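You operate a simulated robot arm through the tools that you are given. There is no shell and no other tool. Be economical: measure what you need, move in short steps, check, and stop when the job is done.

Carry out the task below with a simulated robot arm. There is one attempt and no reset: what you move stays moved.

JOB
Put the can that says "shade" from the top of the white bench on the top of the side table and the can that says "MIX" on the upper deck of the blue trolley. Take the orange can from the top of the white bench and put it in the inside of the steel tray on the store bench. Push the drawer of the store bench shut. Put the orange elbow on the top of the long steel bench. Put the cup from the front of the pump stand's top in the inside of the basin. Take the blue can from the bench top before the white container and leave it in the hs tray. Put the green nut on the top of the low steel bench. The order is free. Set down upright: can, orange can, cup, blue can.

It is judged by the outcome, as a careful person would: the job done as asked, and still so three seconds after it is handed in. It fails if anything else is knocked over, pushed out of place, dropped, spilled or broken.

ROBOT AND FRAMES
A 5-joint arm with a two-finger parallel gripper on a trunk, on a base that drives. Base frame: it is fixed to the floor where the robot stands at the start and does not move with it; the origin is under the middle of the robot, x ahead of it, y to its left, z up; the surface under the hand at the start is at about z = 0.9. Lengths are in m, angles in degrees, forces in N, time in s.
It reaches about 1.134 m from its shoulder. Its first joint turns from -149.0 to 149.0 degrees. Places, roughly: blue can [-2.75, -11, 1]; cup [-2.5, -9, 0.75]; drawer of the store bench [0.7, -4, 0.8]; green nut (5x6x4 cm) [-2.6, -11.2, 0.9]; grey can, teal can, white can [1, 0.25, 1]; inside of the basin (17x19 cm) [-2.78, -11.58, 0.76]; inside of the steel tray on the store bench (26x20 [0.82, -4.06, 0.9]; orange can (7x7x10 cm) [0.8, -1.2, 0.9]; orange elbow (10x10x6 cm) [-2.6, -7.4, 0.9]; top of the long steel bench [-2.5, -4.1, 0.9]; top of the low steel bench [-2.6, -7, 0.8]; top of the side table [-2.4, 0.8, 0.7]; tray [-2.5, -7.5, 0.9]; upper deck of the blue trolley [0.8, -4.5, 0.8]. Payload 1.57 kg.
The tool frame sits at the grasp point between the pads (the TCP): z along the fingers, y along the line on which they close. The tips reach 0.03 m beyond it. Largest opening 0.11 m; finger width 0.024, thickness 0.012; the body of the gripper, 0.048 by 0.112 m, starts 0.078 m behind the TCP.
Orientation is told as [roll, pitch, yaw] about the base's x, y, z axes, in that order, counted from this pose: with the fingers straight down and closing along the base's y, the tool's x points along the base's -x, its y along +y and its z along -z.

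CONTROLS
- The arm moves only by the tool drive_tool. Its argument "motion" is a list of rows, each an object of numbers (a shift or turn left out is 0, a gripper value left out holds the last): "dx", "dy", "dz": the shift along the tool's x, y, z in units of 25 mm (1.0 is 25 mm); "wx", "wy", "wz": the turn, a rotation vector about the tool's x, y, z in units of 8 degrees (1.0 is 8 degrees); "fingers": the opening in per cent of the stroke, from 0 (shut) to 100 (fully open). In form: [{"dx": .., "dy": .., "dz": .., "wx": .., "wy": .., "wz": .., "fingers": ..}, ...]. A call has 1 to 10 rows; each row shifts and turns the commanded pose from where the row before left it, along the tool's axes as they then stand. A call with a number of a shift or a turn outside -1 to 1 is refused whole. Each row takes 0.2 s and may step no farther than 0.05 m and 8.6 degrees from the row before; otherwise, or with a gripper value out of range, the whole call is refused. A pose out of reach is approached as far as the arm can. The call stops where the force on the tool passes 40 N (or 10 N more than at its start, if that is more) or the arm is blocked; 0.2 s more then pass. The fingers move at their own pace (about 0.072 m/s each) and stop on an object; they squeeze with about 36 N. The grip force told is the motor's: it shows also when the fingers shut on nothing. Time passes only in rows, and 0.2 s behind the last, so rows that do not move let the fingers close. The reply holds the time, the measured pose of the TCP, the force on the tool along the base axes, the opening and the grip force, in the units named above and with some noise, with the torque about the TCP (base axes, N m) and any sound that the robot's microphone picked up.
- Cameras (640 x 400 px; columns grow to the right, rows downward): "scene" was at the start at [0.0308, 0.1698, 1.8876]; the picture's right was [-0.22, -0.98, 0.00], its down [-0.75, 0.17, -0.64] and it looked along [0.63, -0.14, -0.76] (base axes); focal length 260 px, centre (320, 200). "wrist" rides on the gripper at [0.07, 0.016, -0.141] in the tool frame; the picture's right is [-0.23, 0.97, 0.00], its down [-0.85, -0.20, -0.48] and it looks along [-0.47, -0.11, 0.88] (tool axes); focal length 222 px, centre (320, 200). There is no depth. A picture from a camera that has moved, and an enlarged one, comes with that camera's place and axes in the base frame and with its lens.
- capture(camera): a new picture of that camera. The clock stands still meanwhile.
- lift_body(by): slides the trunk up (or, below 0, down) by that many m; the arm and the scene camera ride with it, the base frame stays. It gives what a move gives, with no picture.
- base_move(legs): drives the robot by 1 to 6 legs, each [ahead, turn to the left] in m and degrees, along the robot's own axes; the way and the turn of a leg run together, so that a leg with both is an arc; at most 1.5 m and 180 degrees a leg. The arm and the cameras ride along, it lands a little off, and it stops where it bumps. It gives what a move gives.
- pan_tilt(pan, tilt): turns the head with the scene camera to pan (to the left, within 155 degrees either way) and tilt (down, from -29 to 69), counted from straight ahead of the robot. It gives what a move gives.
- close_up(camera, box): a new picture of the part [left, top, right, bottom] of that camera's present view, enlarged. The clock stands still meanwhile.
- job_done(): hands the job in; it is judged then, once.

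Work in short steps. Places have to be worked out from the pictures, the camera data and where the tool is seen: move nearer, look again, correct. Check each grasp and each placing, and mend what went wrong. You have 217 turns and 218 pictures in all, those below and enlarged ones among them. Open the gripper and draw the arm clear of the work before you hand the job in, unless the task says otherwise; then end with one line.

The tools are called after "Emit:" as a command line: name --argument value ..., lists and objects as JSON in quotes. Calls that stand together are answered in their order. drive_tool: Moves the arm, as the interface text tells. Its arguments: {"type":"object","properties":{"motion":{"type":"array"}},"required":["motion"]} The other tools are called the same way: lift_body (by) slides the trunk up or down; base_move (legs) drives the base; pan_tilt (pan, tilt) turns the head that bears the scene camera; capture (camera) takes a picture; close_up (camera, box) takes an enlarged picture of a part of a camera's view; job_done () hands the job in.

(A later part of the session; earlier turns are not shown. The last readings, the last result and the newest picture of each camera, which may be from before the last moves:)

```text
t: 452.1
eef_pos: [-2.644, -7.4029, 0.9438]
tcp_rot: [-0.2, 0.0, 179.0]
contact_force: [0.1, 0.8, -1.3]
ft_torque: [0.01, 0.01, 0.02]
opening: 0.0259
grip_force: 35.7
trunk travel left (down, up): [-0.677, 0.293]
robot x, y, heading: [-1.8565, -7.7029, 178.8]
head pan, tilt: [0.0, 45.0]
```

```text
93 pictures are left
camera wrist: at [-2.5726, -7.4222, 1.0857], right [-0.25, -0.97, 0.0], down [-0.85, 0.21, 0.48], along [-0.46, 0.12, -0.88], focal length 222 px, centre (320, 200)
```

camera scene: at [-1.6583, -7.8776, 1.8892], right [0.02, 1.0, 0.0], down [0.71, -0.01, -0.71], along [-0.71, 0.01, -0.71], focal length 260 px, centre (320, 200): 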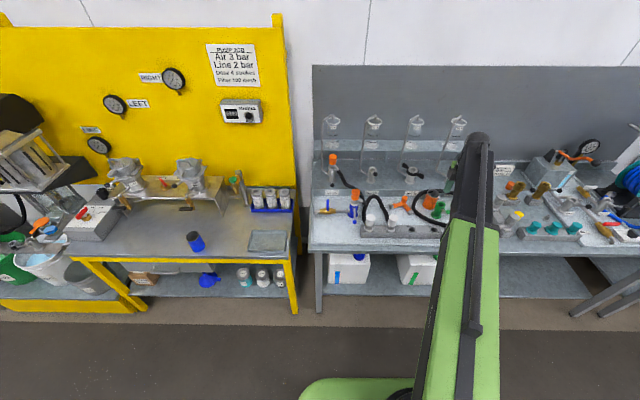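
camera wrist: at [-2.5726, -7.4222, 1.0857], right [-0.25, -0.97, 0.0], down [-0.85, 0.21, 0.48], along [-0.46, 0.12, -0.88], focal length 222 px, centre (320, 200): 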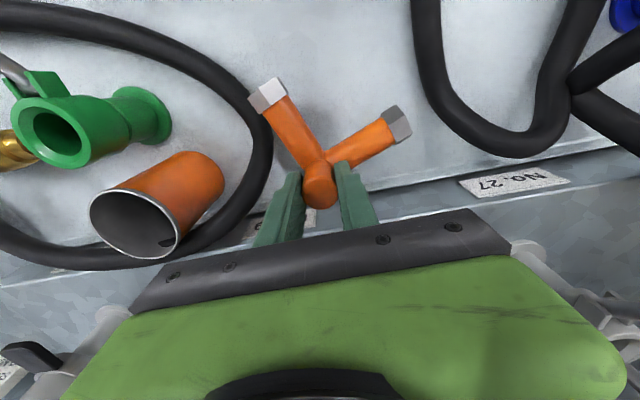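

Elbow held. I raise, back off slightly, and drive along x≈-1.6 (clear of buckets) toward the long steel bench.

Emit:
lift_body --by 0.23

Emit:
base_move --legs '[[-0.24, 0], [0, -89], [1.3, 0]]'

Emit:
pan_tilt --pan 0 --tilt 35

Emit:
capture --camera "scene"

```text
t: 454.5
eef_pos: [-2.6418, -7.4038, 1.1732]
tcp_rot: [-0.2, 0.1, 178.8]
contact_force: [0.4, -0.3, -1.4]
ft_torque: [-0.04, 0.07, 0.02]
opening: 0.0257
grip_force: 36.3
trunk travel left (down, up): [-0.907, 0.063]
robot x, y, heading: [-1.8522, -7.7016, 178.8]
head pan, tilt: [0.0, 45.0]
```

```text
t: 466.3
eef_pos: [-1.2894, -5.6035, 1.1729]
tcp_rot: [-0.2, 0.0, 89.4]
contact_force: [0.2, 0.1, -1.3]
ft_torque: [-0.01, 0.0, 0.01]
opening: 0.0259
grip_force: 36.2
trunk travel left (down, up): [-0.907, 0.063]
robot x, y, heading: [-1.5827, -6.3939, 89.1]
head pan, tilt: [0.0, 45.0]
```

```text
t: 467.1
eef_pos: [-1.2888, -5.6035, 1.1735]
tcp_rot: [-0.1, 0.1, 89.3]
contact_force: [-0.4, -0.5, -2.1]
ft_torque: [0.04, -0.02, -0.01]
opening: 0.0261
grip_force: 36.1
trunk travel left (down, up): [-0.907, 0.063]
robot x, y, heading: [-1.5816, -6.3977, 89.1]
head pan, tilt: [0.0, 35.0]
```

```text
92 pictures are left
camera scene: at [-1.7515, -6.3493, 1.9071], right [1.0, -0.02, 0.0], down [-0.01, -0.57, -0.82], along [0.02, 0.82, -0.57], focal length 260 px, centre (320, 200)
```

scene: 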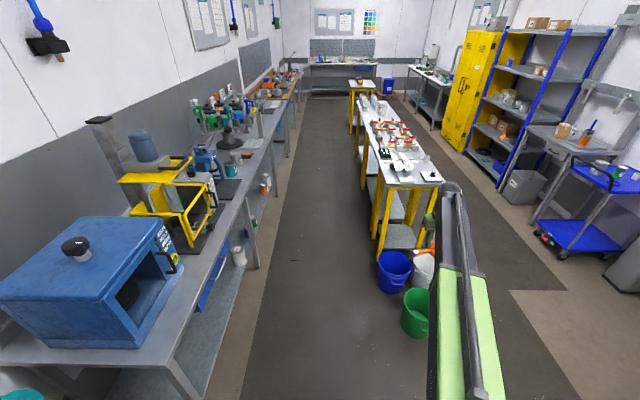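

The lane left of the buckets is passable. I veer 2.5° left and drive 1.9 m more, then look at the bench.

Emit:
base_move --legs '[[0, 3], [1.0, 0], [0.9, 0]]'

Emit:
pan_tilt --pan 80 --tilt 40

Emit:
capture --camera "scene"

```text
t: 477.0
eef_pos: [-1.3699, -3.6887, 1.1729]
tcp_rot: [-0.2, 0.0, 91.9]
contact_force: [0.1, -0.4, -0.6]
ft_torque: [0.01, 0.03, 0.02]
opening: 0.0258
grip_force: 35.4
trunk travel left (down, up): [-0.907, 0.063]
robot x, y, heading: [-1.6266, -4.4963, 91.5]
head pan, tilt: [0.0, 35.0]
```

```text
t: 478.5
eef_pos: [-1.3694, -3.6889, 1.1737]
tcp_rot: [-0.3, 0.0, 91.9]
contact_force: [0.1, 0.5, -2.3]
ft_torque: [0.03, -0.05, -0.01]
opening: 0.026
grip_force: 35.9
trunk travel left (down, up): [-0.907, 0.063]
robot x, y, heading: [-1.6262, -4.4924, 91.5]
head pan, tilt: [80.0, 40.0]
```

```text
91 pictures are left
camera scene: at [-1.8796, -4.5293, 1.8996], right [0.15, 0.99, 0.0], down [0.64, -0.09, -0.77], along [-0.76, 0.11, -0.64], focal length 260 px, centre (320, 200)
```

scene: 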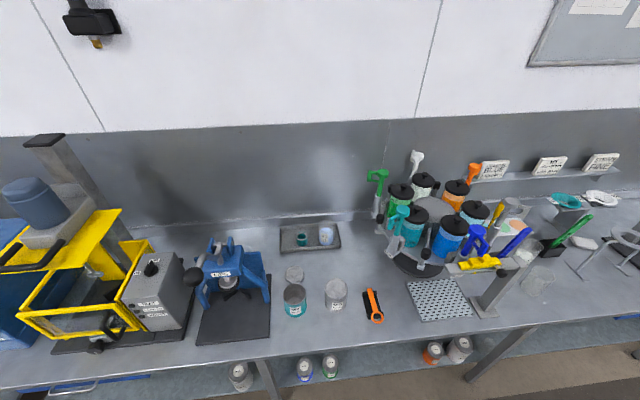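

A free patch lies behind the cans, around (-2.59,-4.25). I retract the arm a bit, then turn to face the bench.

Emit:
drive_tool --motion '[{"dx": 1}, {"dx": 1}, {"dx": 1}, {"dx": 1}, {}]'

Emit:
base_move --legs '[[0, 88], [0.1, 0]]'

Emit:
pan_tilt --pan -10 --tilt 48

Emit:
capture --camera "scene"

Emit:
capture --camera "wrist"

```text
t: 479.7
eef_pos: [-1.3655, -3.7883, 1.1735]
tcp_rot: [-0.2, 0.0, 92.0]
contact_force: [0.2, 0.7, -1.6]
ft_torque: [0.04, -0.04, 0.0]
opening: 0.0259
grip_force: 35.9
trunk travel left (down, up): [-0.907, 0.063]
robot x, y, heading: [-1.6266, -4.4931, 91.6]
head pan, tilt: [80.0, 40.0]
```

```text
t: 484.6
eef_pos: [-2.4274, -4.2143, 1.1736]
tcp_rot: [-0.3, -0.1, -179.5]
contact_force: [0.2, 0.4, -1.3]
ft_torque: [-0.03, 0.02, 0.01]
opening: 0.026
grip_force: 36.0
trunk travel left (down, up): [-0.907, 0.063]
robot x, y, heading: [-1.7344, -4.5128, 179.5]
head pan, tilt: [80.0, 40.0]
```

```text
t: 486.3
eef_pos: [-2.426, -4.2129, 1.1736]
tcp_rot: [-0.1, 0.0, -179.5]
contact_force: [-0.2, 0.7, -1.6]
ft_torque: [0.04, 0.04, -0.02]
opening: 0.026
grip_force: 36.1
trunk travel left (down, up): [-0.907, 0.063]
robot x, y, heading: [-1.7292, -4.5166, 179.7]
head pan, tilt: [-10.0, 48.0]
```

```text
90 pictures are left
camera scene: at [-1.7632, -4.6721, 1.8882], right [0.18, 0.98, 0.0], down [0.73, -0.14, -0.67], along [-0.66, 0.12, -0.74], focal length 260 px, centre (320, 200)
```

scene: 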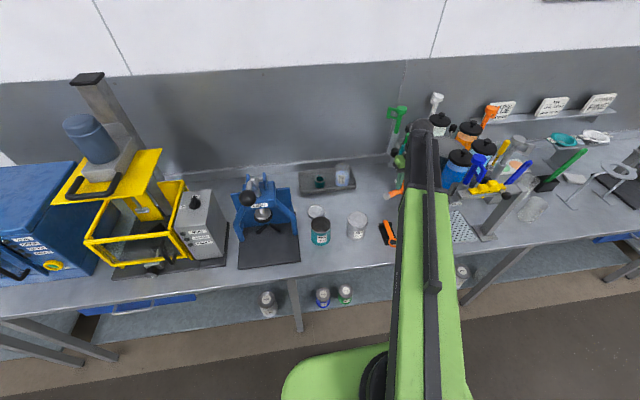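

```text
89 pictures are left
camera wrist: at [-2.3554, -4.2303, 1.3157], right [-0.22, -0.98, 0.0], down [-0.86, 0.19, 0.48], along [-0.47, 0.11, -0.88], focal length 222 px, centre (320, 200)
```

wrist: 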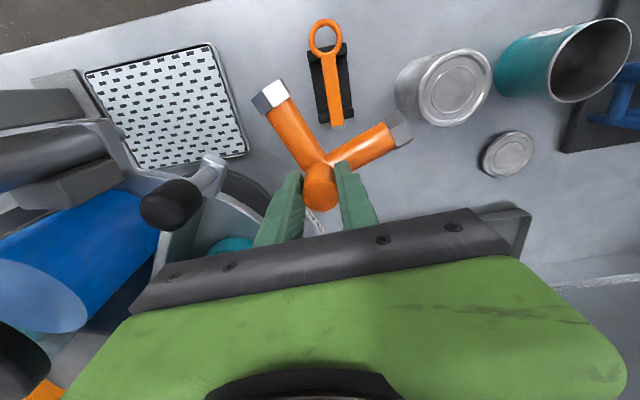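

The carousel is on the +y side, so I target the post at (-2.57,-4.29), well away from carousel, can and tray. Move there.

Emit:
drive_tool --motion '[{"dy": 1}, {"dy": 1}, {"dx": -1, "dy": 0.55}, {"dx": -1, "dy": 0.55}, {"dx": -1}, {"dx": -1}, {"dx": -1}, {"dx": -0.8}, {}]'

Emit:
capture --camera "wrist"

Emit:
capture --camera "scene"

```text
t: 488.3
eef_pos: [-2.5715, -4.2914, 1.1737]
tcp_rot: [-0.2, -0.2, -179.6]
contact_force: [-0.2, 0.9, -1.7]
ft_torque: [0.02, 0.0, 0.01]
opening: 0.0259
grip_force: 36.5
trunk travel left (down, up): [-0.907, 0.063]
robot x, y, heading: [-1.7339, -4.5157, 179.3]
head pan, tilt: [-10.0, 48.0]
```

```text
88 pictures are left
camera wrist: at [-2.5007, -4.3082, 1.3158], right [-0.22, -0.98, 0.0], down [-0.86, 0.19, 0.48], along [-0.47, 0.11, -0.88], focal length 222 px, centre (320, 200)
```

wrist: 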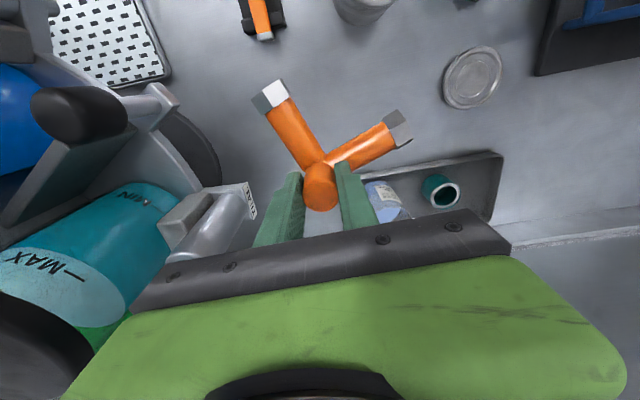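

```text
87 pictures are left
camera scene: at [-1.763, -4.672, 1.8882], right [0.18, 0.98, 0.0], down [0.73, -0.14, -0.67], along [-0.66, 0.12, -0.74], focal length 260 px, centre (320, 200)
```

scene: 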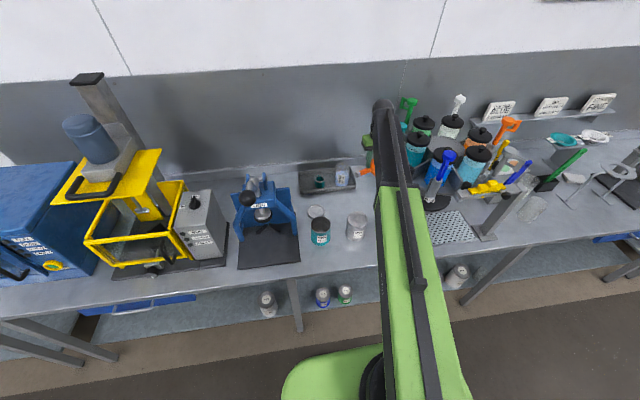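

The carousel (pump-can turntable) seems rotated about 34° from the first view; it may have been brushed or be coasting. I wait 1 s without moving and compare.

Emit:
drive_tool --motion '[{}, {}, {}, {}, {}]'

Emit:
capture --camera "scene"

Emit:
close_up --camera "scene" --box '[340, 70, 560, 250]'

```text
t: 489.5
eef_pos: [-2.5719, -4.2918, 1.1733]
tcp_rot: [-0.1, 0.0, -179.6]
contact_force: [-0.1, -0.2, -0.8]
ft_torque: [0.02, 0.01, 0.02]
opening: 0.0257
grip_force: 36.0
trunk travel left (down, up): [-0.907, 0.063]
robot x, y, heading: [-1.7312, -4.5161, 179.4]
head pan, tilt: [-10.0, 48.0]
```

```text
86 pictures are left
camera scene: at [-1.7633, -4.672, 1.8882], right [0.18, 0.98, 0.0], down [0.73, -0.14, -0.67], along [-0.66, 0.12, -0.74], focal length 260 px, centre (320, 200)
```

scene: 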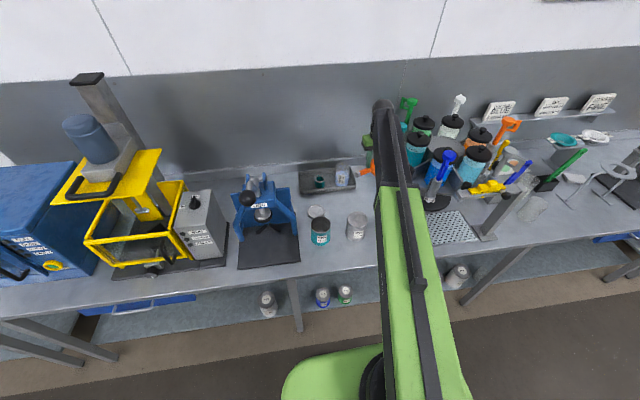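

```text
2.22 times, centred on (450, 160) of scene
camera zoom: at [-1.7633, -4.672, 1.8882], right [0.18, 0.98, 0.0], down [0.73, -0.14, -0.67], along [-0.66, 0.12, -0.74], focal length 578 px, centre (31, 289)
```

zoom: 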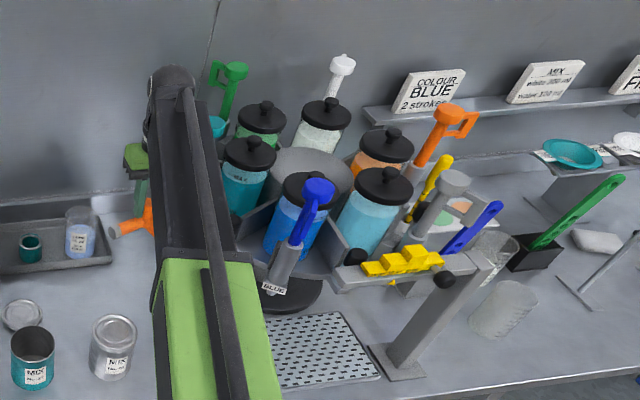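

The turntable is still now; I'll set the elbow down first and then turn it back. Lower the elbow to z≈1.0 and look.

Emit:
lift_body --by -0.16

Emit:
capture --camera "wrist"

Emit:
capture --camera "scene"

```text
t: 491.3
eef_pos: [-2.5719, -4.2912, 1.0138]
tcp_rot: [-0.2, 0.1, -179.5]
contact_force: [0.4, -0.2, -1.3]
ft_torque: [0.0, 0.02, 0.0]
opening: 0.0256
grip_force: 36.0
trunk travel left (down, up): [-0.747, 0.223]
robot x, y, heading: [-1.7272, -4.5135, 179.3]
head pan, tilt: [-10.0, 48.0]
```

```text
84 pictures are left
camera wrist: at [-2.5008, -4.3083, 1.1558], right [-0.22, -0.98, 0.0], down [-0.86, 0.19, 0.48], along [-0.47, 0.11, -0.88], focal length 222 px, centre (320, 200)
```

wrist: 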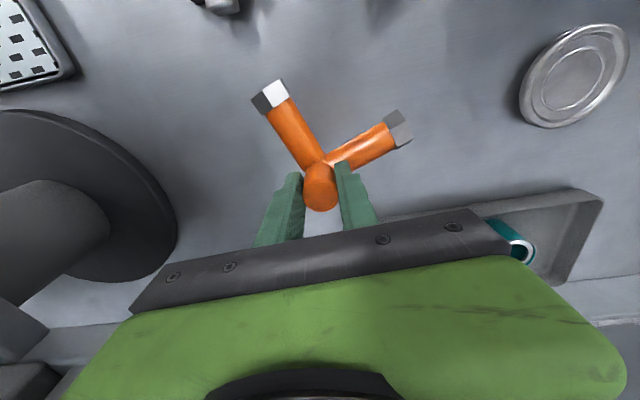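

```text
83 pictures are left
camera scene: at [-1.7632, -4.672, 1.7282], right [0.18, 0.98, 0.0], down [0.73, -0.14, -0.67], along [-0.66, 0.12, -0.74], focal length 260 px, centre (320, 200)
```

scene: 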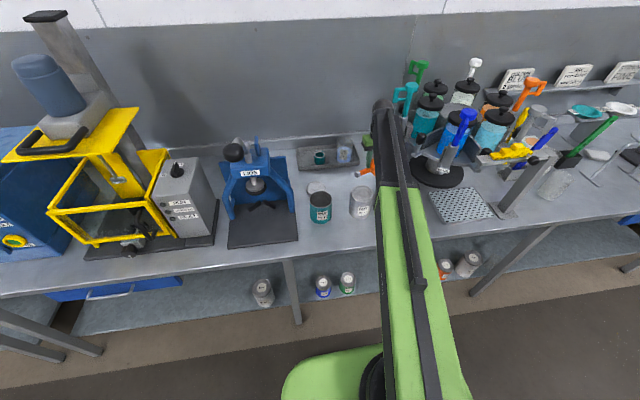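

Spot is free. Lower in steps to contact.

Emit:
lift_body --by -0.04

Emit:
lift_body --by -0.012

Emit:
lift_body --by -0.008

```text
t: 492.1
eef_pos: [-2.5725, -4.2906, 0.9743]
tcp_rot: [-0.2, -0.1, -179.5]
contact_force: [0.1, -0.6, -1.7]
ft_torque: [0.0, 0.05, 0.02]
opening: 0.026
grip_force: 36.0
trunk travel left (down, up): [-0.707, 0.263]
robot x, y, heading: [-1.7272, -4.5162, 179.6]
head pan, tilt: [-10.0, 48.0]
```

```text
t: 492.8
eef_pos: [-2.571, -4.2906, 0.9614]
tcp_rot: [-0.2, 0.0, -179.5]
contact_force: [-0.5, 0.1, -0.8]
ft_torque: [0.01, 0.03, -0.03]
opening: 0.0258
grip_force: 36.0
trunk travel left (down, up): [-0.695, 0.275]
robot x, y, heading: [-1.7267, -4.5148, 179.6]
head pan, tilt: [-10.0, 48.0]
```

```text
t: 493.3
eef_pos: [-2.5705, -4.2917, 0.9575]
tcp_rot: [-0.3, -0.3, -179.5]
contact_force: [3.1, 0.0, 26.1]
ft_torque: [-0.05, 0.01, 0.03]
opening: 0.0261
grip_force: 35.6
trunk travel left (down, up): [-0.688, 0.282]
robot x, y, heading: [-1.7329, -4.5187, 179.4]
head pan, tilt: [-10.0, 48.0]
stopped: the force on the tool passed its limit at 57 N (the readings are from after the stop); the commanded pose is now the measured one
```

Contact at 0.957. Relieve 2 mm, open a little, rise.

Emit:
lift_body --by 0.003

Emit:
drive_tool --motion '[{"fingers": 55}, {}, {}, {}]'

Emit:
lift_body --by 0.09

Emit:
capture --camera "wrist"

```text
t: 493.8
eef_pos: [-2.5719, -4.2914, 0.9573]
tcp_rot: [-0.2, -0.4, -179.6]
contact_force: [-0.1, -0.2, 0.0]
ft_torque: [0.0, 0.06, 0.04]
opening: 0.0265
grip_force: 35.6
trunk travel left (down, up): [-0.691, 0.279]
robot x, y, heading: [-1.729, -4.5173, 179.7]
head pan, tilt: [-10.0, 48.0]
```

```text
t: 494.8
eef_pos: [-2.5731, -4.2912, 0.9571]
tcp_rot: [-0.2, -0.2, -179.5]
contact_force: [-0.4, -0.4, -0.2]
ft_torque: [-0.01, 0.02, -0.03]
opening: 0.0605
grip_force: 0.0
trunk travel left (down, up): [-0.691, 0.279]
robot x, y, heading: [-1.7259, -4.5179, 179.5]
head pan, tilt: [-10.0, 48.0]
```

```text
t: 496.0
eef_pos: [-2.5708, -4.2904, 1.0475]
tcp_rot: [-0.2, -0.2, -179.4]
contact_force: [-0.4, 0.6, 0.3]
ft_torque: [0.03, -0.01, -0.02]
opening: 0.0607
grip_force: 0.0
trunk travel left (down, up): [-0.781, 0.189]
robot x, y, heading: [-1.7303, -4.5172, 179.7]
head pan, tilt: [-10.0, 48.0]
```

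```text
82 pictures are left
camera wrist: at [-2.5014, -4.308, 1.1894], right [-0.22, -0.98, 0.0], down [-0.85, 0.19, 0.48], along [-0.47, 0.11, -0.88], focal length 222 px, centre (320, 200)
```

wrist: 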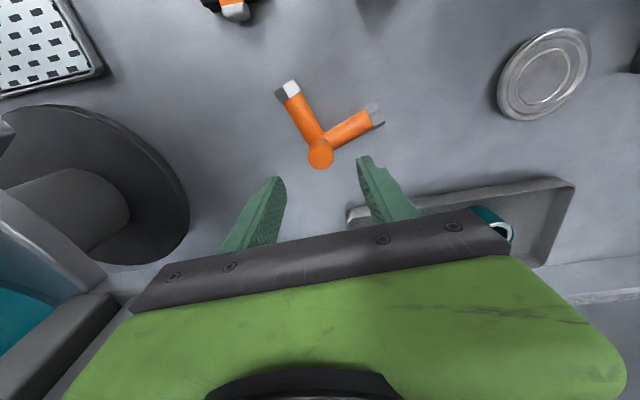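

The elbow lies on the bench. Now I want to turn the can turntable back (~34° CCW) as it was. I close the fingers, move clear, and spin the gripper so the camera looks toward the turntable.

Emit:
drive_tool --motion '[{"dx": 1, "fingers": 0}, {"dx": 1}, {"dx": 1}, {"dx": 1}, {"dx": 1}, {"dx": 1}, {"wz": 1}, {"wz": 1}, {"wz": 1}, {"wz": 1}]'

Emit:
drive_tool --motion '[{"wz": 1}, {"wz": 1}, {"wz": 1}, {"wz": 1}, {"wz": 1}, {"wz": 1}, {"wz": 1}, {}]'

Emit:
capture --camera "wrist"

Emit:
capture --camera "scene"

```text
t: 498.2
eef_pos: [-2.4218, -4.2893, 1.0475]
tcp_rot: [-0.1, -0.4, 148.4]
contact_force: [-1.3, -0.2, 0.1]
ft_torque: [-0.03, -0.01, 0.01]
opening: 0.0
grip_force: 21.4
trunk travel left (down, up): [-0.781, 0.189]
robot x, y, heading: [-1.729, -4.5163, 179.7]
head pan, tilt: [-10.0, 48.0]
```

```text
t: 500.0
eef_pos: [-2.4227, -4.2907, 1.0477]
tcp_rot: [0.1, -0.2, 92.4]
contact_force: [-0.3, -0.2, -1.1]
ft_torque: [0.0, 0.01, 0.0]
opening: 0.0
grip_force: 21.3
trunk travel left (down, up): [-0.781, 0.189]
robot x, y, heading: [-1.7287, -4.5129, 179.6]
head pan, tilt: [-10.0, 48.0]
```

```text
81 pictures are left
camera wrist: at [-2.4343, -4.3613, 1.1896], right [-0.98, 0.19, 0.0], down [0.17, 0.86, 0.48], along [0.09, 0.47, -0.88], focal length 222 px, centre (320, 200)
```

wrist: 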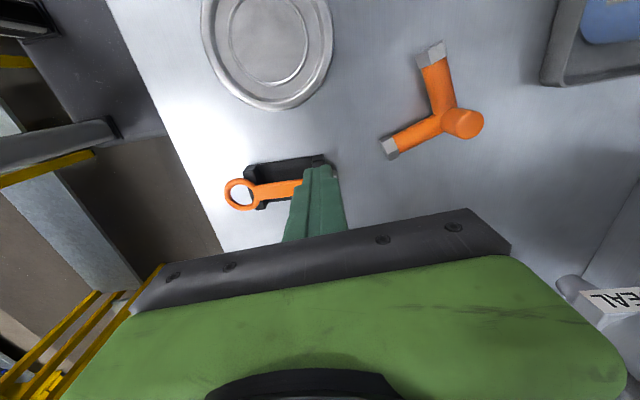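

```text
80 pictures are left
camera scene: at [-1.7631, -4.6721, 1.762], right [0.18, 0.98, 0.0], down [0.73, -0.14, -0.67], along [-0.66, 0.12, -0.74], focal length 260 px, centre (320, 200)
```

scene: 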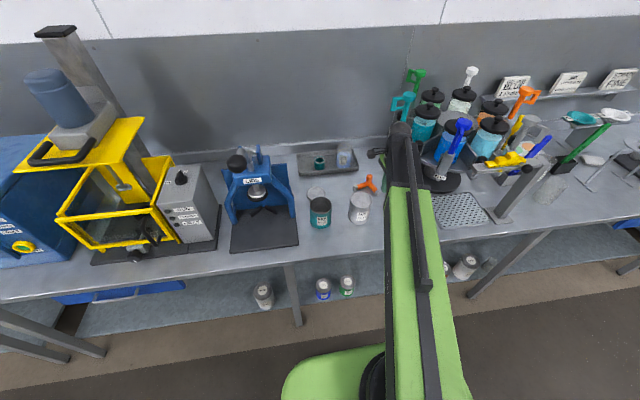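

Zoom in on the turntable.

Emit:
close_up --camera "scene" --box '[370, 60, 570, 220]'

```text
2.50 times, centred on (470, 140) of scene
camera zoom: at [-1.7631, -4.6721, 1.762], right [0.18, 0.98, 0.0], down [0.73, -0.14, -0.67], along [-0.66, 0.12, -0.74], focal length 650 px, centre (-55, 350)
```

zoom: 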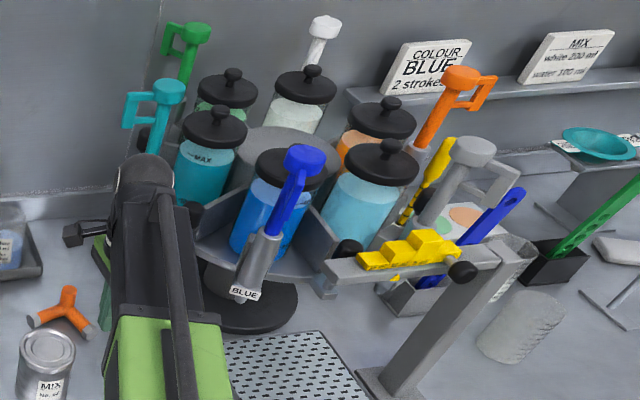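

Geometry: the turntable centre is ≈(-2.59,-3.967), lids z≈1.25; the BLUE pump's lever stands at (-2.38,-4.115) up to z≈1.335, and originally faced +x over the drip grid. I raise to TCP≈1.23 so only the gripper side touches the lever top, and approach to y≈-4.17.

Emit:
lift_body --by 0.185

Emit:
drive_tool --motion '[{"dx": -1}, {"dx": -1}, {"dx": -1}, {"dx": -0.8, "dy": -0.3}, {}]'

Emit:
capture --camera "wrist"

Emit:
close_up --camera "scene" --box '[370, 80, 570, 240]'

```text
t: 502.1
eef_pos: [-2.422, -4.2896, 1.232]
tcp_rot: [0.2, -0.2, 92.5]
contact_force: [-0.6, -0.3, 0.1]
ft_torque: [0.02, -0.01, -0.02]
opening: 0.0
grip_force: 21.1
trunk travel left (down, up): [-0.966, 0.004]
robot x, y, heading: [-1.7288, -4.5157, 179.5]
head pan, tilt: [-10.0, 48.0]
```

```text
t: 503.3
eef_pos: [-2.4175, -4.195, 1.2325]
tcp_rot: [0.3, -0.1, 92.5]
contact_force: [0.0, 0.3, -1.1]
ft_torque: [0.02, -0.01, 0.03]
opening: 0.0
grip_force: 21.1
trunk travel left (down, up): [-0.966, 0.004]
robot x, y, heading: [-1.7291, -4.514, 179.5]
head pan, tilt: [-10.0, 48.0]
```

```text
78 pictures are left
camera wrist: at [-2.4299, -4.2664, 1.3745], right [-0.98, 0.18, 0.0], down [0.16, 0.86, 0.48], along [0.08, 0.47, -0.88], focal length 222 px, centre (320, 200)
```

wrist: 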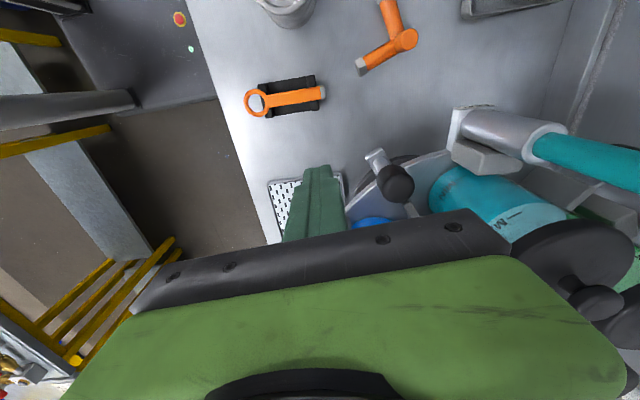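

```text
2.50 times, centred on (470, 160) of scene
camera zoom: at [-1.7633, -4.6722, 1.947], right [0.18, 0.98, 0.0], down [0.73, -0.14, -0.67], along [-0.66, 0.12, -0.74], focal length 650 px, centre (-55, 300)
```

zoom: 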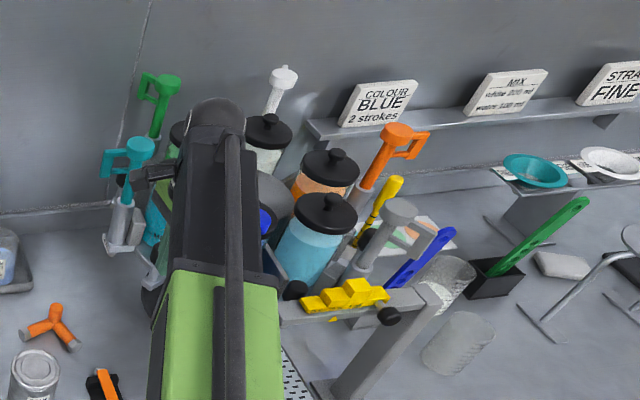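

Approach slowly: next 3–4 cm in small rows along +y with a slight +x.

Emit:
drive_tool --motion '[{"dx": -0.5, "dy": -0.1}, {"dx": -0.5, "dy": -0.1}, {"dx": -0.5, "dy": -0.1}, {"dx": -0.4, "dy": -0.15}, {}]'

Emit:
close_up --camera "scene" --box '[370, 80, 570, 240]'

```text
t: 504.5
eef_pos: [-2.4085, -4.148, 1.2333]
tcp_rot: [0.3, -0.2, 92.5]
contact_force: [-0.4, -0.6, -0.3]
ft_torque: [0.04, 0.01, -0.02]
opening: 0.0
grip_force: 21.5
trunk travel left (down, up): [-0.966, 0.004]
robot x, y, heading: [-1.732, -4.5184, 179.3]
head pan, tilt: [-10.0, 48.0]
```

```text
2.50 times, centred on (470, 160) of scene
camera zoom: at [-1.7627, -4.673, 1.947], right [0.18, 0.98, 0.0], down [0.73, -0.14, -0.67], along [-0.66, 0.12, -0.74], focal length 650 px, centre (-55, 300)
```

zoom: 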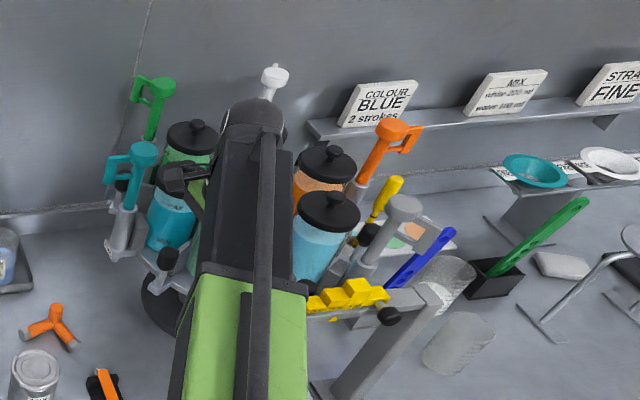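

The turntable is turning CCW as wanted with negligible force. Continue along the arc half way.

Emit:
drive_tool --motion '[{"dx": -0.5, "dy": -0.5}, {"dx": -0.5, "dy": -0.45}, {"dx": -0.53, "dy": -0.42}, {"dx": -0.53, "dy": -0.38}, {"dx": -0.55, "dy": -0.35}, {}]'

Emit:
close_up --camera "scene" --box '[370, 80, 570, 240]'

Emit:
capture --camera "wrist"

```text
t: 505.9
eef_pos: [-2.361, -4.0795, 1.2332]
tcp_rot: [0.2, -0.1, 92.5]
contact_force: [-0.1, 0.0, 0.6]
ft_torque: [-0.02, -0.02, 0.0]
opening: 0.0
grip_force: 21.0
trunk travel left (down, up): [-0.966, 0.004]
robot x, y, heading: [-1.7275, -4.5181, 179.6]
head pan, tilt: [-10.0, 48.0]
```

```text
2.50 times, centred on (470, 160) of scene
camera zoom: at [-1.7633, -4.6726, 1.947], right [0.18, 0.98, 0.0], down [0.73, -0.14, -0.67], along [-0.66, 0.12, -0.74], focal length 650 px, centre (-55, 300)
```

zoom: 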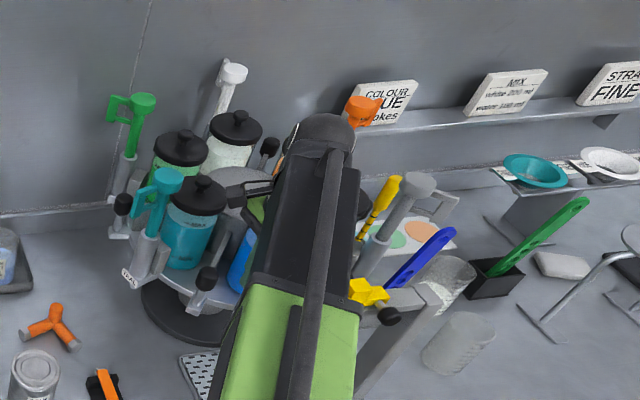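

```text
74 pictures are left
camera wrist: at [-2.3717, -4.1512, 1.3746], right [-0.98, 0.18, 0.0], down [0.16, 0.86, 0.48], along [0.08, 0.47, -0.88], focal length 222 px, centre (320, 200)
```

wrist: 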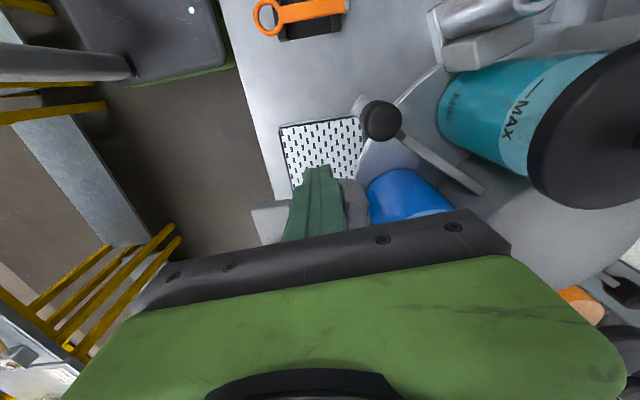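

About 10° remain by my estimate. I push ~9° more along the arc, then retreat and compare with the original viewpoint.

Emit:
drive_tool --motion '[{"dx": -0.49, "dy": -0.25}, {"dx": -0.49, "dy": -0.25}, {"dx": -0.49, "dy": -0.25}, {}]'

Emit:
close_up --camera "scene" --box '[370, 80, 570, 240]'

```text
t: 506.9
eef_pos: [-2.3433, -4.0427, 1.2322]
tcp_rot: [0.1, -0.2, 92.3]
contact_force: [-0.5, -0.1, 0.2]
ft_torque: [-0.02, -0.02, -0.03]
opening: 0.0
grip_force: 20.9
trunk travel left (down, up): [-0.966, 0.004]
robot x, y, heading: [-1.7309, -4.5147, 179.6]
head pan, tilt: [-10.0, 48.0]
```

```text
2.50 times, centred on (470, 160) of scene
camera zoom: at [-1.7632, -4.6724, 1.947], right [0.18, 0.98, 0.0], down [0.73, -0.14, -0.67], along [-0.66, 0.12, -0.74], focal length 650 px, centre (-55, 300)
```

zoom: 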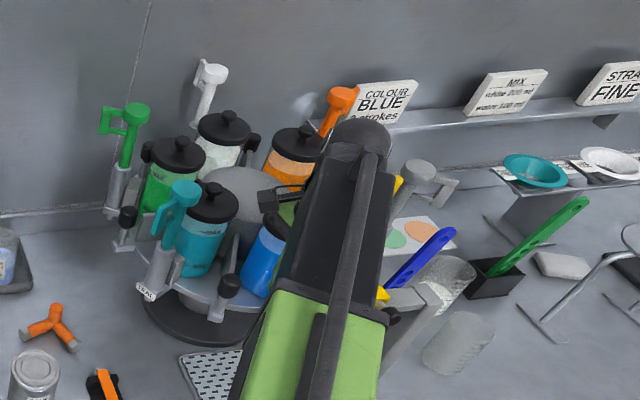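

All lids are back within ~1 cm of the original positions. I now back the tool straight away from the turntable (toward -y/+x) and retract.

Emit:
drive_tool --motion '[{"dx": 0.5, "dy": -0.3}, {"dx": 0.8, "dy": -0.6}, {"dx": 1, "dy": -0.8}, {"dx": 1, "dy": -0.8}, {"dx": 1, "dy": -0.8}, {"dx": 1, "dy": -0.8}, {"dx": 1}, {"dx": 1}, {"dx": 1}, {}]'

Emit:
base_move --legs '[[-0.12, 0]]'

Emit:
pan_tilt --pan -20 --tilt 40

Emit:
capture --camera "scene"

```text
t: 509.1
eef_pos: [-2.2319, -4.2434, 1.2332]
tcp_rot: [0.1, -0.3, 92.6]
contact_force: [-1.1, -0.7, -0.5]
ft_torque: [0.0, 0.0, -0.03]
opening: 0.0
grip_force: 21.3
trunk travel left (down, up): [-0.966, 0.004]
robot x, y, heading: [-1.7314, -4.517, 179.5]
head pan, tilt: [-10.0, 48.0]
```

```text
t: 510.3
eef_pos: [-2.1072, -4.2446, 1.2328]
tcp_rot: [0.4, -0.2, 92.4]
contact_force: [0.7, -0.8, -0.3]
ft_torque: [0.0, 0.02, 0.02]
opening: 0.0
grip_force: 21.2
trunk travel left (down, up): [-0.966, 0.004]
robot x, y, heading: [-1.6062, -4.5189, 179.5]
head pan, tilt: [-10.0, 48.0]
```

```text
t: 511.0
eef_pos: [-2.1107, -4.2448, 1.2326]
tcp_rot: [0.2, -0.2, 92.4]
contact_force: [0.0, -0.2, 0.0]
ft_torque: [0.02, 0.0, -0.02]
opening: 0.0001
grip_force: 21.0
trunk travel left (down, up): [-0.966, 0.004]
robot x, y, heading: [-1.6096, -4.5171, 179.5]
head pan, tilt: [-20.0, 40.0]
```

```text
72 pictures are left
camera scene: at [-1.645, -4.6578, 1.9585], right [0.35, 0.94, 0.0], down [0.6, -0.23, -0.77], along [-0.72, 0.27, -0.64], focal length 260 px, centre (320, 200)
```

scene: 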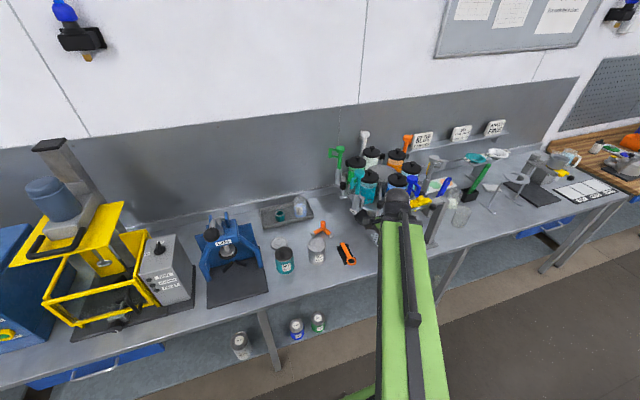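

Everything stands properly, elbow on the bench. Now to the blue can near (-2.67,-10.9): turn left and drive down the aisle.

Emit:
base_move --legs '[[0, 90], [1.5, 0], [1.5, 0], [1.5, 0], [1.4, 0]]'

Emit:
pan_tilt --pan -60 --tilt 35

Emit:
capture --camera "scene"

```text
t: 543.1
eef_pos: [-2.1885, -10.9403, 1.2326]
tcp_rot: [0.3, -0.1, -179.6]
contact_force: [0.8, -0.2, -0.7]
ft_torque: [0.0, -0.01, -0.01]
opening: 0.0
grip_force: 21.6
trunk travel left (down, up): [-0.966, 0.004]
robot x, y, heading: [-1.8967, -10.4512, -92.5]
head pan, tilt: [-20.0, 40.0]
```

```text
t: 544.1
eef_pos: [-2.1879, -10.9391, 1.2329]
tcp_rot: [0.2, -0.1, -179.5]
contact_force: [0.4, 0.5, -0.2]
ft_torque: [-0.02, -0.02, 0.0]
opening: 0.0001
grip_force: 21.7
trunk travel left (down, up): [-0.966, 0.004]
robot x, y, heading: [-1.8989, -10.4457, -92.1]
head pan, tilt: [-60.0, 35.0]
```

```text
71 pictures are left
camera scene: at [-1.8052, -10.4516, 1.966], right [-0.46, 0.89, 0.0], down [0.51, 0.27, -0.82], along [-0.73, -0.38, -0.57], focal length 260 px, centre (320, 200)
```

scene: 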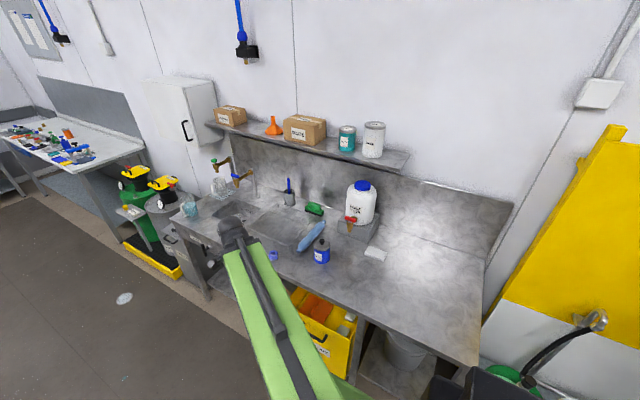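

I go 0.3 m ahead, turn to face the sink bench and look at the blue can.

Emit:
base_move --legs '[[0.3, 0], [0, -88]]'

Emit:
pan_tilt --pan 0 --tilt 45

Emit:
capture --camera "scene"

```text
t: 549.9
eef_pos: [-2.4266, -10.4699, 1.2311]
tcp_rot: [-1.5, 0.9, 92.7]
contact_force: [-1.4, 0.3, 0.1]
ft_torque: [-0.07, -0.1, 0.01]
opening: 0.0001
grip_force: 21.4
trunk travel left (down, up): [-0.966, 0.004]
robot x, y, heading: [-1.9106, -10.6994, -179.9]
head pan, tilt: [-60.0, 35.0]
```

```text
t: 551.2
eef_pos: [-2.4262, -10.473, 1.2319]
tcp_rot: [-1.5, 0.6, 92.7]
contact_force: [-0.7, -0.6, -0.3]
ft_torque: [0.0, 0.03, 0.0]
opening: 0.0003
grip_force: 21.6
trunk travel left (down, up): [-0.966, 0.004]
robot x, y, heading: [-1.911, -10.7006, -179.8]
head pan, tilt: [0.0, 45.0]
```

```text
70 pictures are left
camera scene: at [-1.9449, -10.8697, 1.9513], right [0.0, 1.0, 0.0], down [0.71, 0.0, -0.71], along [-0.71, 0.0, -0.71], focal length 260 px, centre (320, 200)
```

scene: 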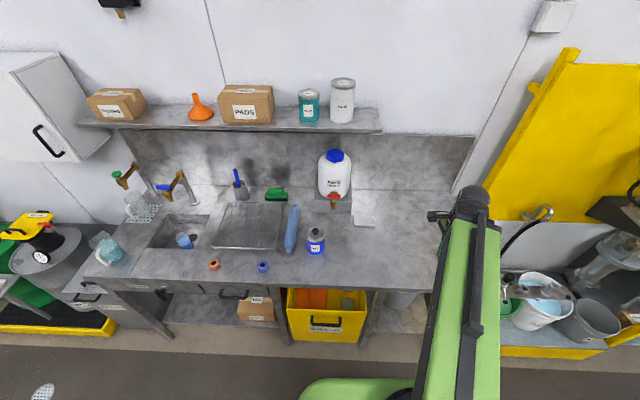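

Zoom on the blue can.

Emit:
close_up --camera "scene" --box '[260, 190, 400, 280]'

```text
4.44 times, centred on (330, 235) of scene
camera zoom: at [-1.9449, -10.8697, 1.9513], right [0.0, 1.0, 0.0], down [0.71, 0.0, -0.71], along [-0.71, 0.0, -0.71], focal length 1155 px, centre (276, 44)
```

zoom: 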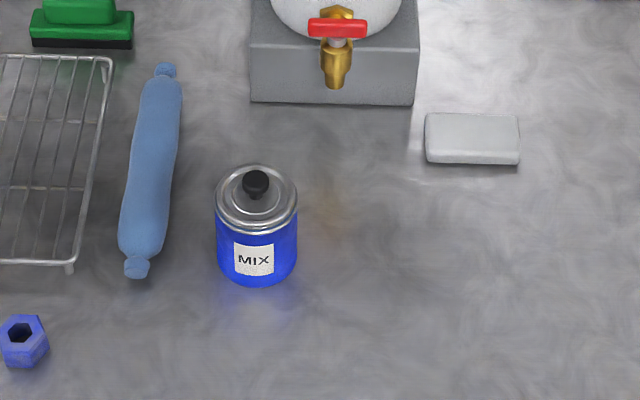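

Can at (-2.68,-10.891), lid z≈0.985, ~8.3 cm wide. I move above it (closing along x, which is free on both sides) with fingers open.

Emit:
drive_tool --motion '[{"dx": 0.96, "dy": 0.3, "fingers": 100}, {"dx": 0.96, "dy": 0.4}, {"dx": 0.96, "dy": 0.5}, {"dx": 0.96, "dy": 0.6}, {"dx": 0.96, "dy": 0.6}, {"dx": 0.96, "dy": 0.6}, {"dx": 0.96, "dy": 0.7}, {"dx": 0.96, "dy": 0.7}, {"dx": 0.96, "dy": 0.8}, {"dx": 0.96, "dy": 0.8}]'

Emit:
drive_tool --motion '[{"dx": 0.96, "dy": 0.8}, {"dx": 0.96, "dy": 0.8}, {"dx": 0.96, "dy": 0.8}, {"dx": 0.96, "dy": 0.8}, {"dx": 0.96, "dy": 0.8}, {"dx": 0.96, "dy": 0.6}, {"dx": 0.96, "dy": 0.3}, {}]'

Emit:
capture --camera "wrist"

```text
t: 553.4
eef_pos: [-2.5655, -10.718, 1.2323]
tcp_rot: [-1.6, 0.7, 92.5]
contact_force: [-0.3, 0.2, 0.5]
ft_torque: [0.0, 0.02, -0.01]
opening: 0.1099
grip_force: 0.1
out of reach, approached as far as the arm can: row 1
trunk travel left (down, up): [-0.966, 0.004]
robot x, y, heading: [-1.9095, -10.703, -179.7]
head pan, tilt: [0.0, 45.0]
```

```text
t: 555.2
eef_pos: [-2.6811, -10.8938, 1.2333]
tcp_rot: [-1.4, 0.7, 92.7]
contact_force: [-1.0, 0.2, -0.2]
ft_torque: [-0.01, -0.02, 0.0]
opening: 0.11
grip_force: 0.0
out of reach, approached as far as the arm can: row 4
trunk travel left (down, up): [-0.966, 0.004]
robot x, y, heading: [-1.9114, -10.6995, -179.8]
head pan, tilt: [0.0, 45.0]
```

```text
68 pictures are left
camera wrist: at [-2.6964, -10.9628, 1.3754], right [-0.98, 0.18, -0.03], down [0.15, 0.87, 0.47], along [0.11, 0.46, -0.88], focal length 222 px, centre (320, 200)
```

wrist: 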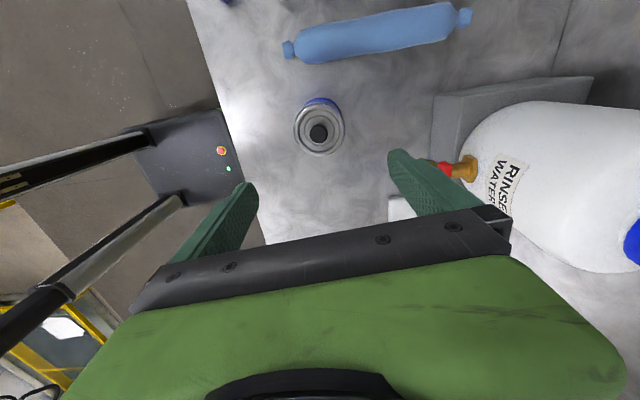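

Above the can. I remove the slight 1.5° tilt and lower to z≈1.05 to check.

Emit:
drive_tool --motion '[{"wx": 0.096, "wy": -0.17, "dy": -0.15}, {}]'

Emit:
lift_body --by -0.18

Emit:
capture --camera "wrist"

```text
t: 555.8
eef_pos: [-2.6771, -10.8933, 1.2325]
tcp_rot: [-2.2, -0.7, 92.7]
contact_force: [-0.8, -0.5, -0.1]
ft_torque: [0.0, 0.0, 0.0]
opening: 0.1099
grip_force: 0.0
trunk travel left (down, up): [-0.966, 0.004]
robot x, y, heading: [-1.9095, -10.7019, -179.6]
head pan, tilt: [0.0, 45.0]
```

```text
t: 557.8
eef_pos: [-2.6766, -10.8921, 1.052]
tcp_rot: [-2.3, -0.7, 92.7]
contact_force: [0.5, -0.3, -0.4]
ft_torque: [-0.03, -0.03, 0.0]
opening: 0.1098
grip_force: 0.1
trunk travel left (down, up): [-0.786, 0.184]
robot x, y, heading: [-1.9096, -10.6975, -179.8]
head pan, tilt: [0.0, 45.0]
```

```text
67 pictures are left
camera wrist: at [-2.695, -10.9658, 1.1935], right [-0.98, 0.18, -0.04], down [0.14, 0.86, 0.5], along [0.12, 0.48, -0.87], focal length 222 px, centre (320, 200)
```

wrist: 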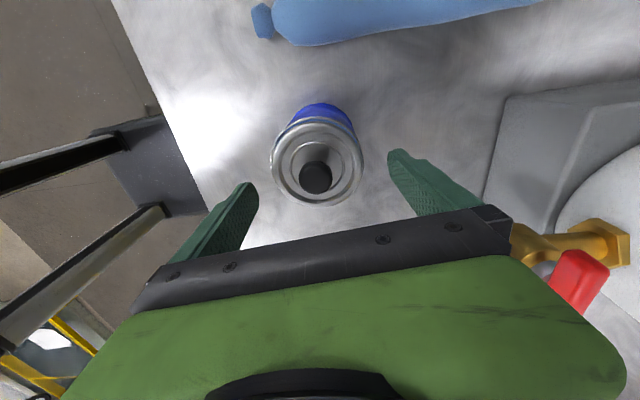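

Fix the tilt with the correct sign, trim 5 mm, then lower to grasp height 0.965, grip and lift.

Emit:
drive_tool --motion '[{"wx": -0.288, "wy": 0.088, "dy": -0.2}, {}]'

Emit:
lift_body --by -0.087

Emit:
drive_tool --motion '[{"fingers": 0}, {}, {}, {}]'

Emit:
lift_body --by 0.05

Emit:
capture --camera "wrist"

```text
t: 558.4
eef_pos: [-2.6714, -10.8929, 1.0517]
tcp_rot: [0.1, 0.1, 92.7]
contact_force: [-0.6, -0.8, 1.4]
ft_torque: [0.0, 0.01, 0.01]
opening: 0.11
grip_force: 0.0
trunk travel left (down, up): [-0.786, 0.184]
robot x, y, heading: [-1.9114, -10.7006, -179.5]
head pan, tilt: [0.0, 45.0]
```

```text
t: 559.6
eef_pos: [-2.6718, -10.8932, 0.9659]
tcp_rot: [0.0, 0.0, 92.6]
contact_force: [-0.4, 0.4, 0.1]
ft_torque: [0.0, 0.01, 0.0]
opening: 0.1099
grip_force: 0.0
trunk travel left (down, up): [-0.699, 0.271]
robot x, y, heading: [-1.911, -10.7026, -179.6]
head pan, tilt: [0.0, 45.0]
```

```text
t: 560.6
eef_pos: [-2.6725, -10.8922, 0.9656]
tcp_rot: [-0.1, 0.0, 92.7]
contact_force: [-1.7, -0.6, 2.6]
ft_torque: [-0.02, 0.02, 0.0]
opening: 0.0853
grip_force: 35.8
trunk travel left (down, up): [-0.699, 0.271]
robot x, y, heading: [-1.9093, -10.6967, -179.5]
head pan, tilt: [0.0, 45.0]
```

```text
t: 561.5
eef_pos: [-2.6725, -10.8934, 1.0152]
tcp_rot: [0.0, 0.0, 92.8]
contact_force: [-0.1, -0.7, -4.1]
ft_torque: [0.02, 0.01, -0.01]
opening: 0.0852
grip_force: 36.3
trunk travel left (down, up): [-0.749, 0.221]
robot x, y, heading: [-1.9099, -10.6996, -180.0]
head pan, tilt: [0.0, 45.0]
```

```text
66 pictures are left
camera wrist: at [-2.685, -10.964, 1.1574], right [-0.98, 0.18, 0.0], down [0.16, 0.86, 0.48], along [0.09, 0.47, -0.88], focal length 222 px, centre (320, 200)
```

wrist: 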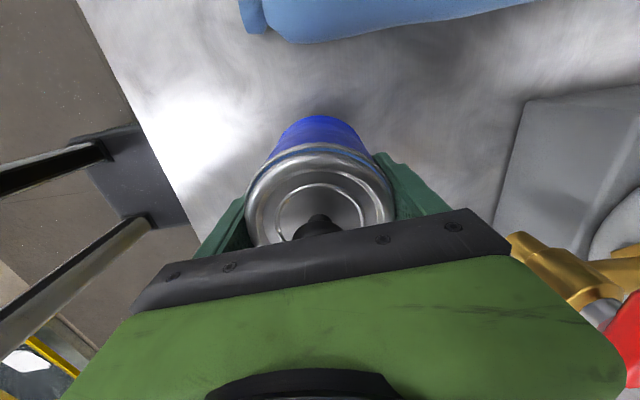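

The blue can is held. I raise it, back off, and drive up to the low steel bench's hose tray (free area near (-2.48,-7.80)).

Emit:
lift_body --by 0.18

Emit:
base_move --legs '[[-0.35, 0], [0, -90], [1.5, 0], [1.5, 0]]'

Emit:
pan_tilt --pan 75 --tilt 42

Emit:
capture --camera "scene"

```text
t: 563.5
eef_pos: [-2.6735, -10.8931, 1.1947]
tcp_rot: [0.0, 0.0, 92.7]
contact_force: [0.4, 0.1, -4.5]
ft_torque: [-0.02, 0.03, -0.01]
opening: 0.0851
grip_force: 36.3
trunk travel left (down, up): [-0.929, 0.041]
robot x, y, heading: [-1.9118, -10.7016, -179.8]
head pan, tilt: [0.0, 45.0]
```

```text
t: 583.5
eef_pos: [-1.7868, -6.9954, 1.1948]
tcp_rot: [0.0, 0.0, 4.5]
contact_force: [-0.7, -0.2, -4.8]
ft_torque: [-0.02, -0.01, -0.01]
opening: 0.0841
grip_force: 35.8
trunk travel left (down, up): [-0.929, 0.041]
robot x, y, heading: [-1.5724, -7.7526, 91.9]
head pan, tilt: [0.0, 45.0]
```

```text
t: 585.0
eef_pos: [-1.7875, -6.9941, 1.196]
tcp_rot: [0.0, 0.0, 4.6]
contact_force: [0.0, 0.3, -4.3]
ft_torque: [0.02, 0.02, 0.01]
opening: 0.084
grip_force: 35.6
trunk travel left (down, up): [-0.929, 0.041]
robot x, y, heading: [-1.5714, -7.7518, 92.1]
head pan, tilt: [75.0, 42.0]
```

```text
65 pictures are left
camera scene: at [-1.8209, -7.7839, 1.9185], right [0.22, 0.97, 0.0], down [0.65, -0.15, -0.74], along [-0.72, 0.17, -0.67], focal length 260 px, centre (320, 200)
```

scene: 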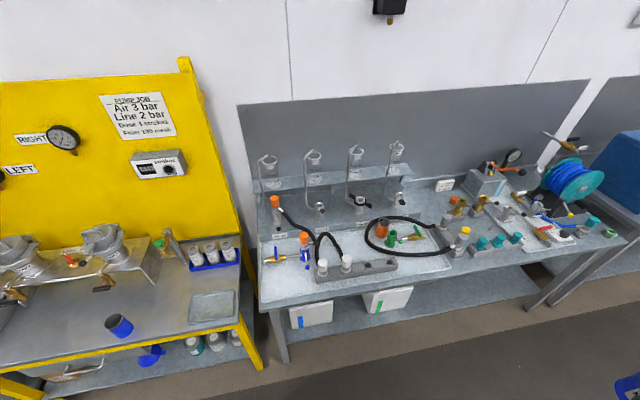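

The tray's front-left is free. I turn to face it and check with the wrist camera.

Emit:
base_move --legs '[[0, 88], [0.1, 0]]'

Emit:
capture --camera "wrist"

Emit:
pan_tilt --pan 10 --tilt 48

Emit:
capture --camera "scene"

```text
t: 589.9
eef_pos: [-2.4335, -7.9661, 1.1948]
tcp_rot: [-0.1, 0.1, 94.0]
contact_force: [-0.5, 0.5, -5.2]
ft_torque: [-0.02, -0.02, 0.02]
opening: 0.0837
grip_force: 35.9
trunk travel left (down, up): [-0.929, 0.041]
robot x, y, heading: [-1.6715, -7.7714, -179.1]
head pan, tilt: [75.0, 42.0]
```

```text
64 pictures are left
camera wrist: at [-2.4447, -8.0371, 1.3365], right [-0.99, 0.16, 0.0], down [0.14, 0.87, 0.48], along [0.08, 0.47, -0.88], focal length 222 px, centre (320, 200)
```

wrist: 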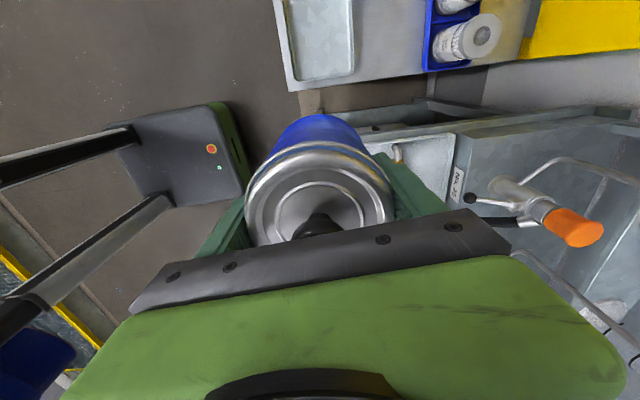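

```text
t: 591.3
eef_pos: [-2.4329, -7.9647, 1.1957]
tcp_rot: [0.0, 0.0, 94.1]
contact_force: [-0.4, -0.2, -4.3]
ft_torque: [-0.04, 0.01, 0.01]
opening: 0.084
grip_force: 36.0
trunk travel left (down, up): [-0.929, 0.041]
robot x, y, heading: [-1.673, -7.7741, -179.1]
head pan, tilt: [10.0, 48.0]
```

```text
63 pictures are left
camera scene: at [-1.7039, -7.9586, 1.91], right [-0.19, 0.98, 0.0], down [0.73, 0.14, -0.67], along [-0.66, -0.13, -0.74], focal length 260 px, centre (320, 200)
```

scene: 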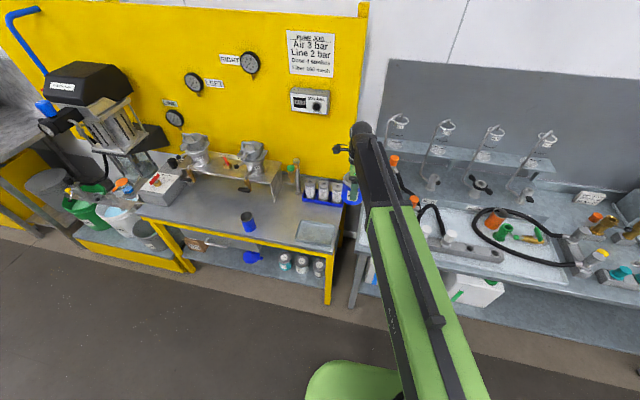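

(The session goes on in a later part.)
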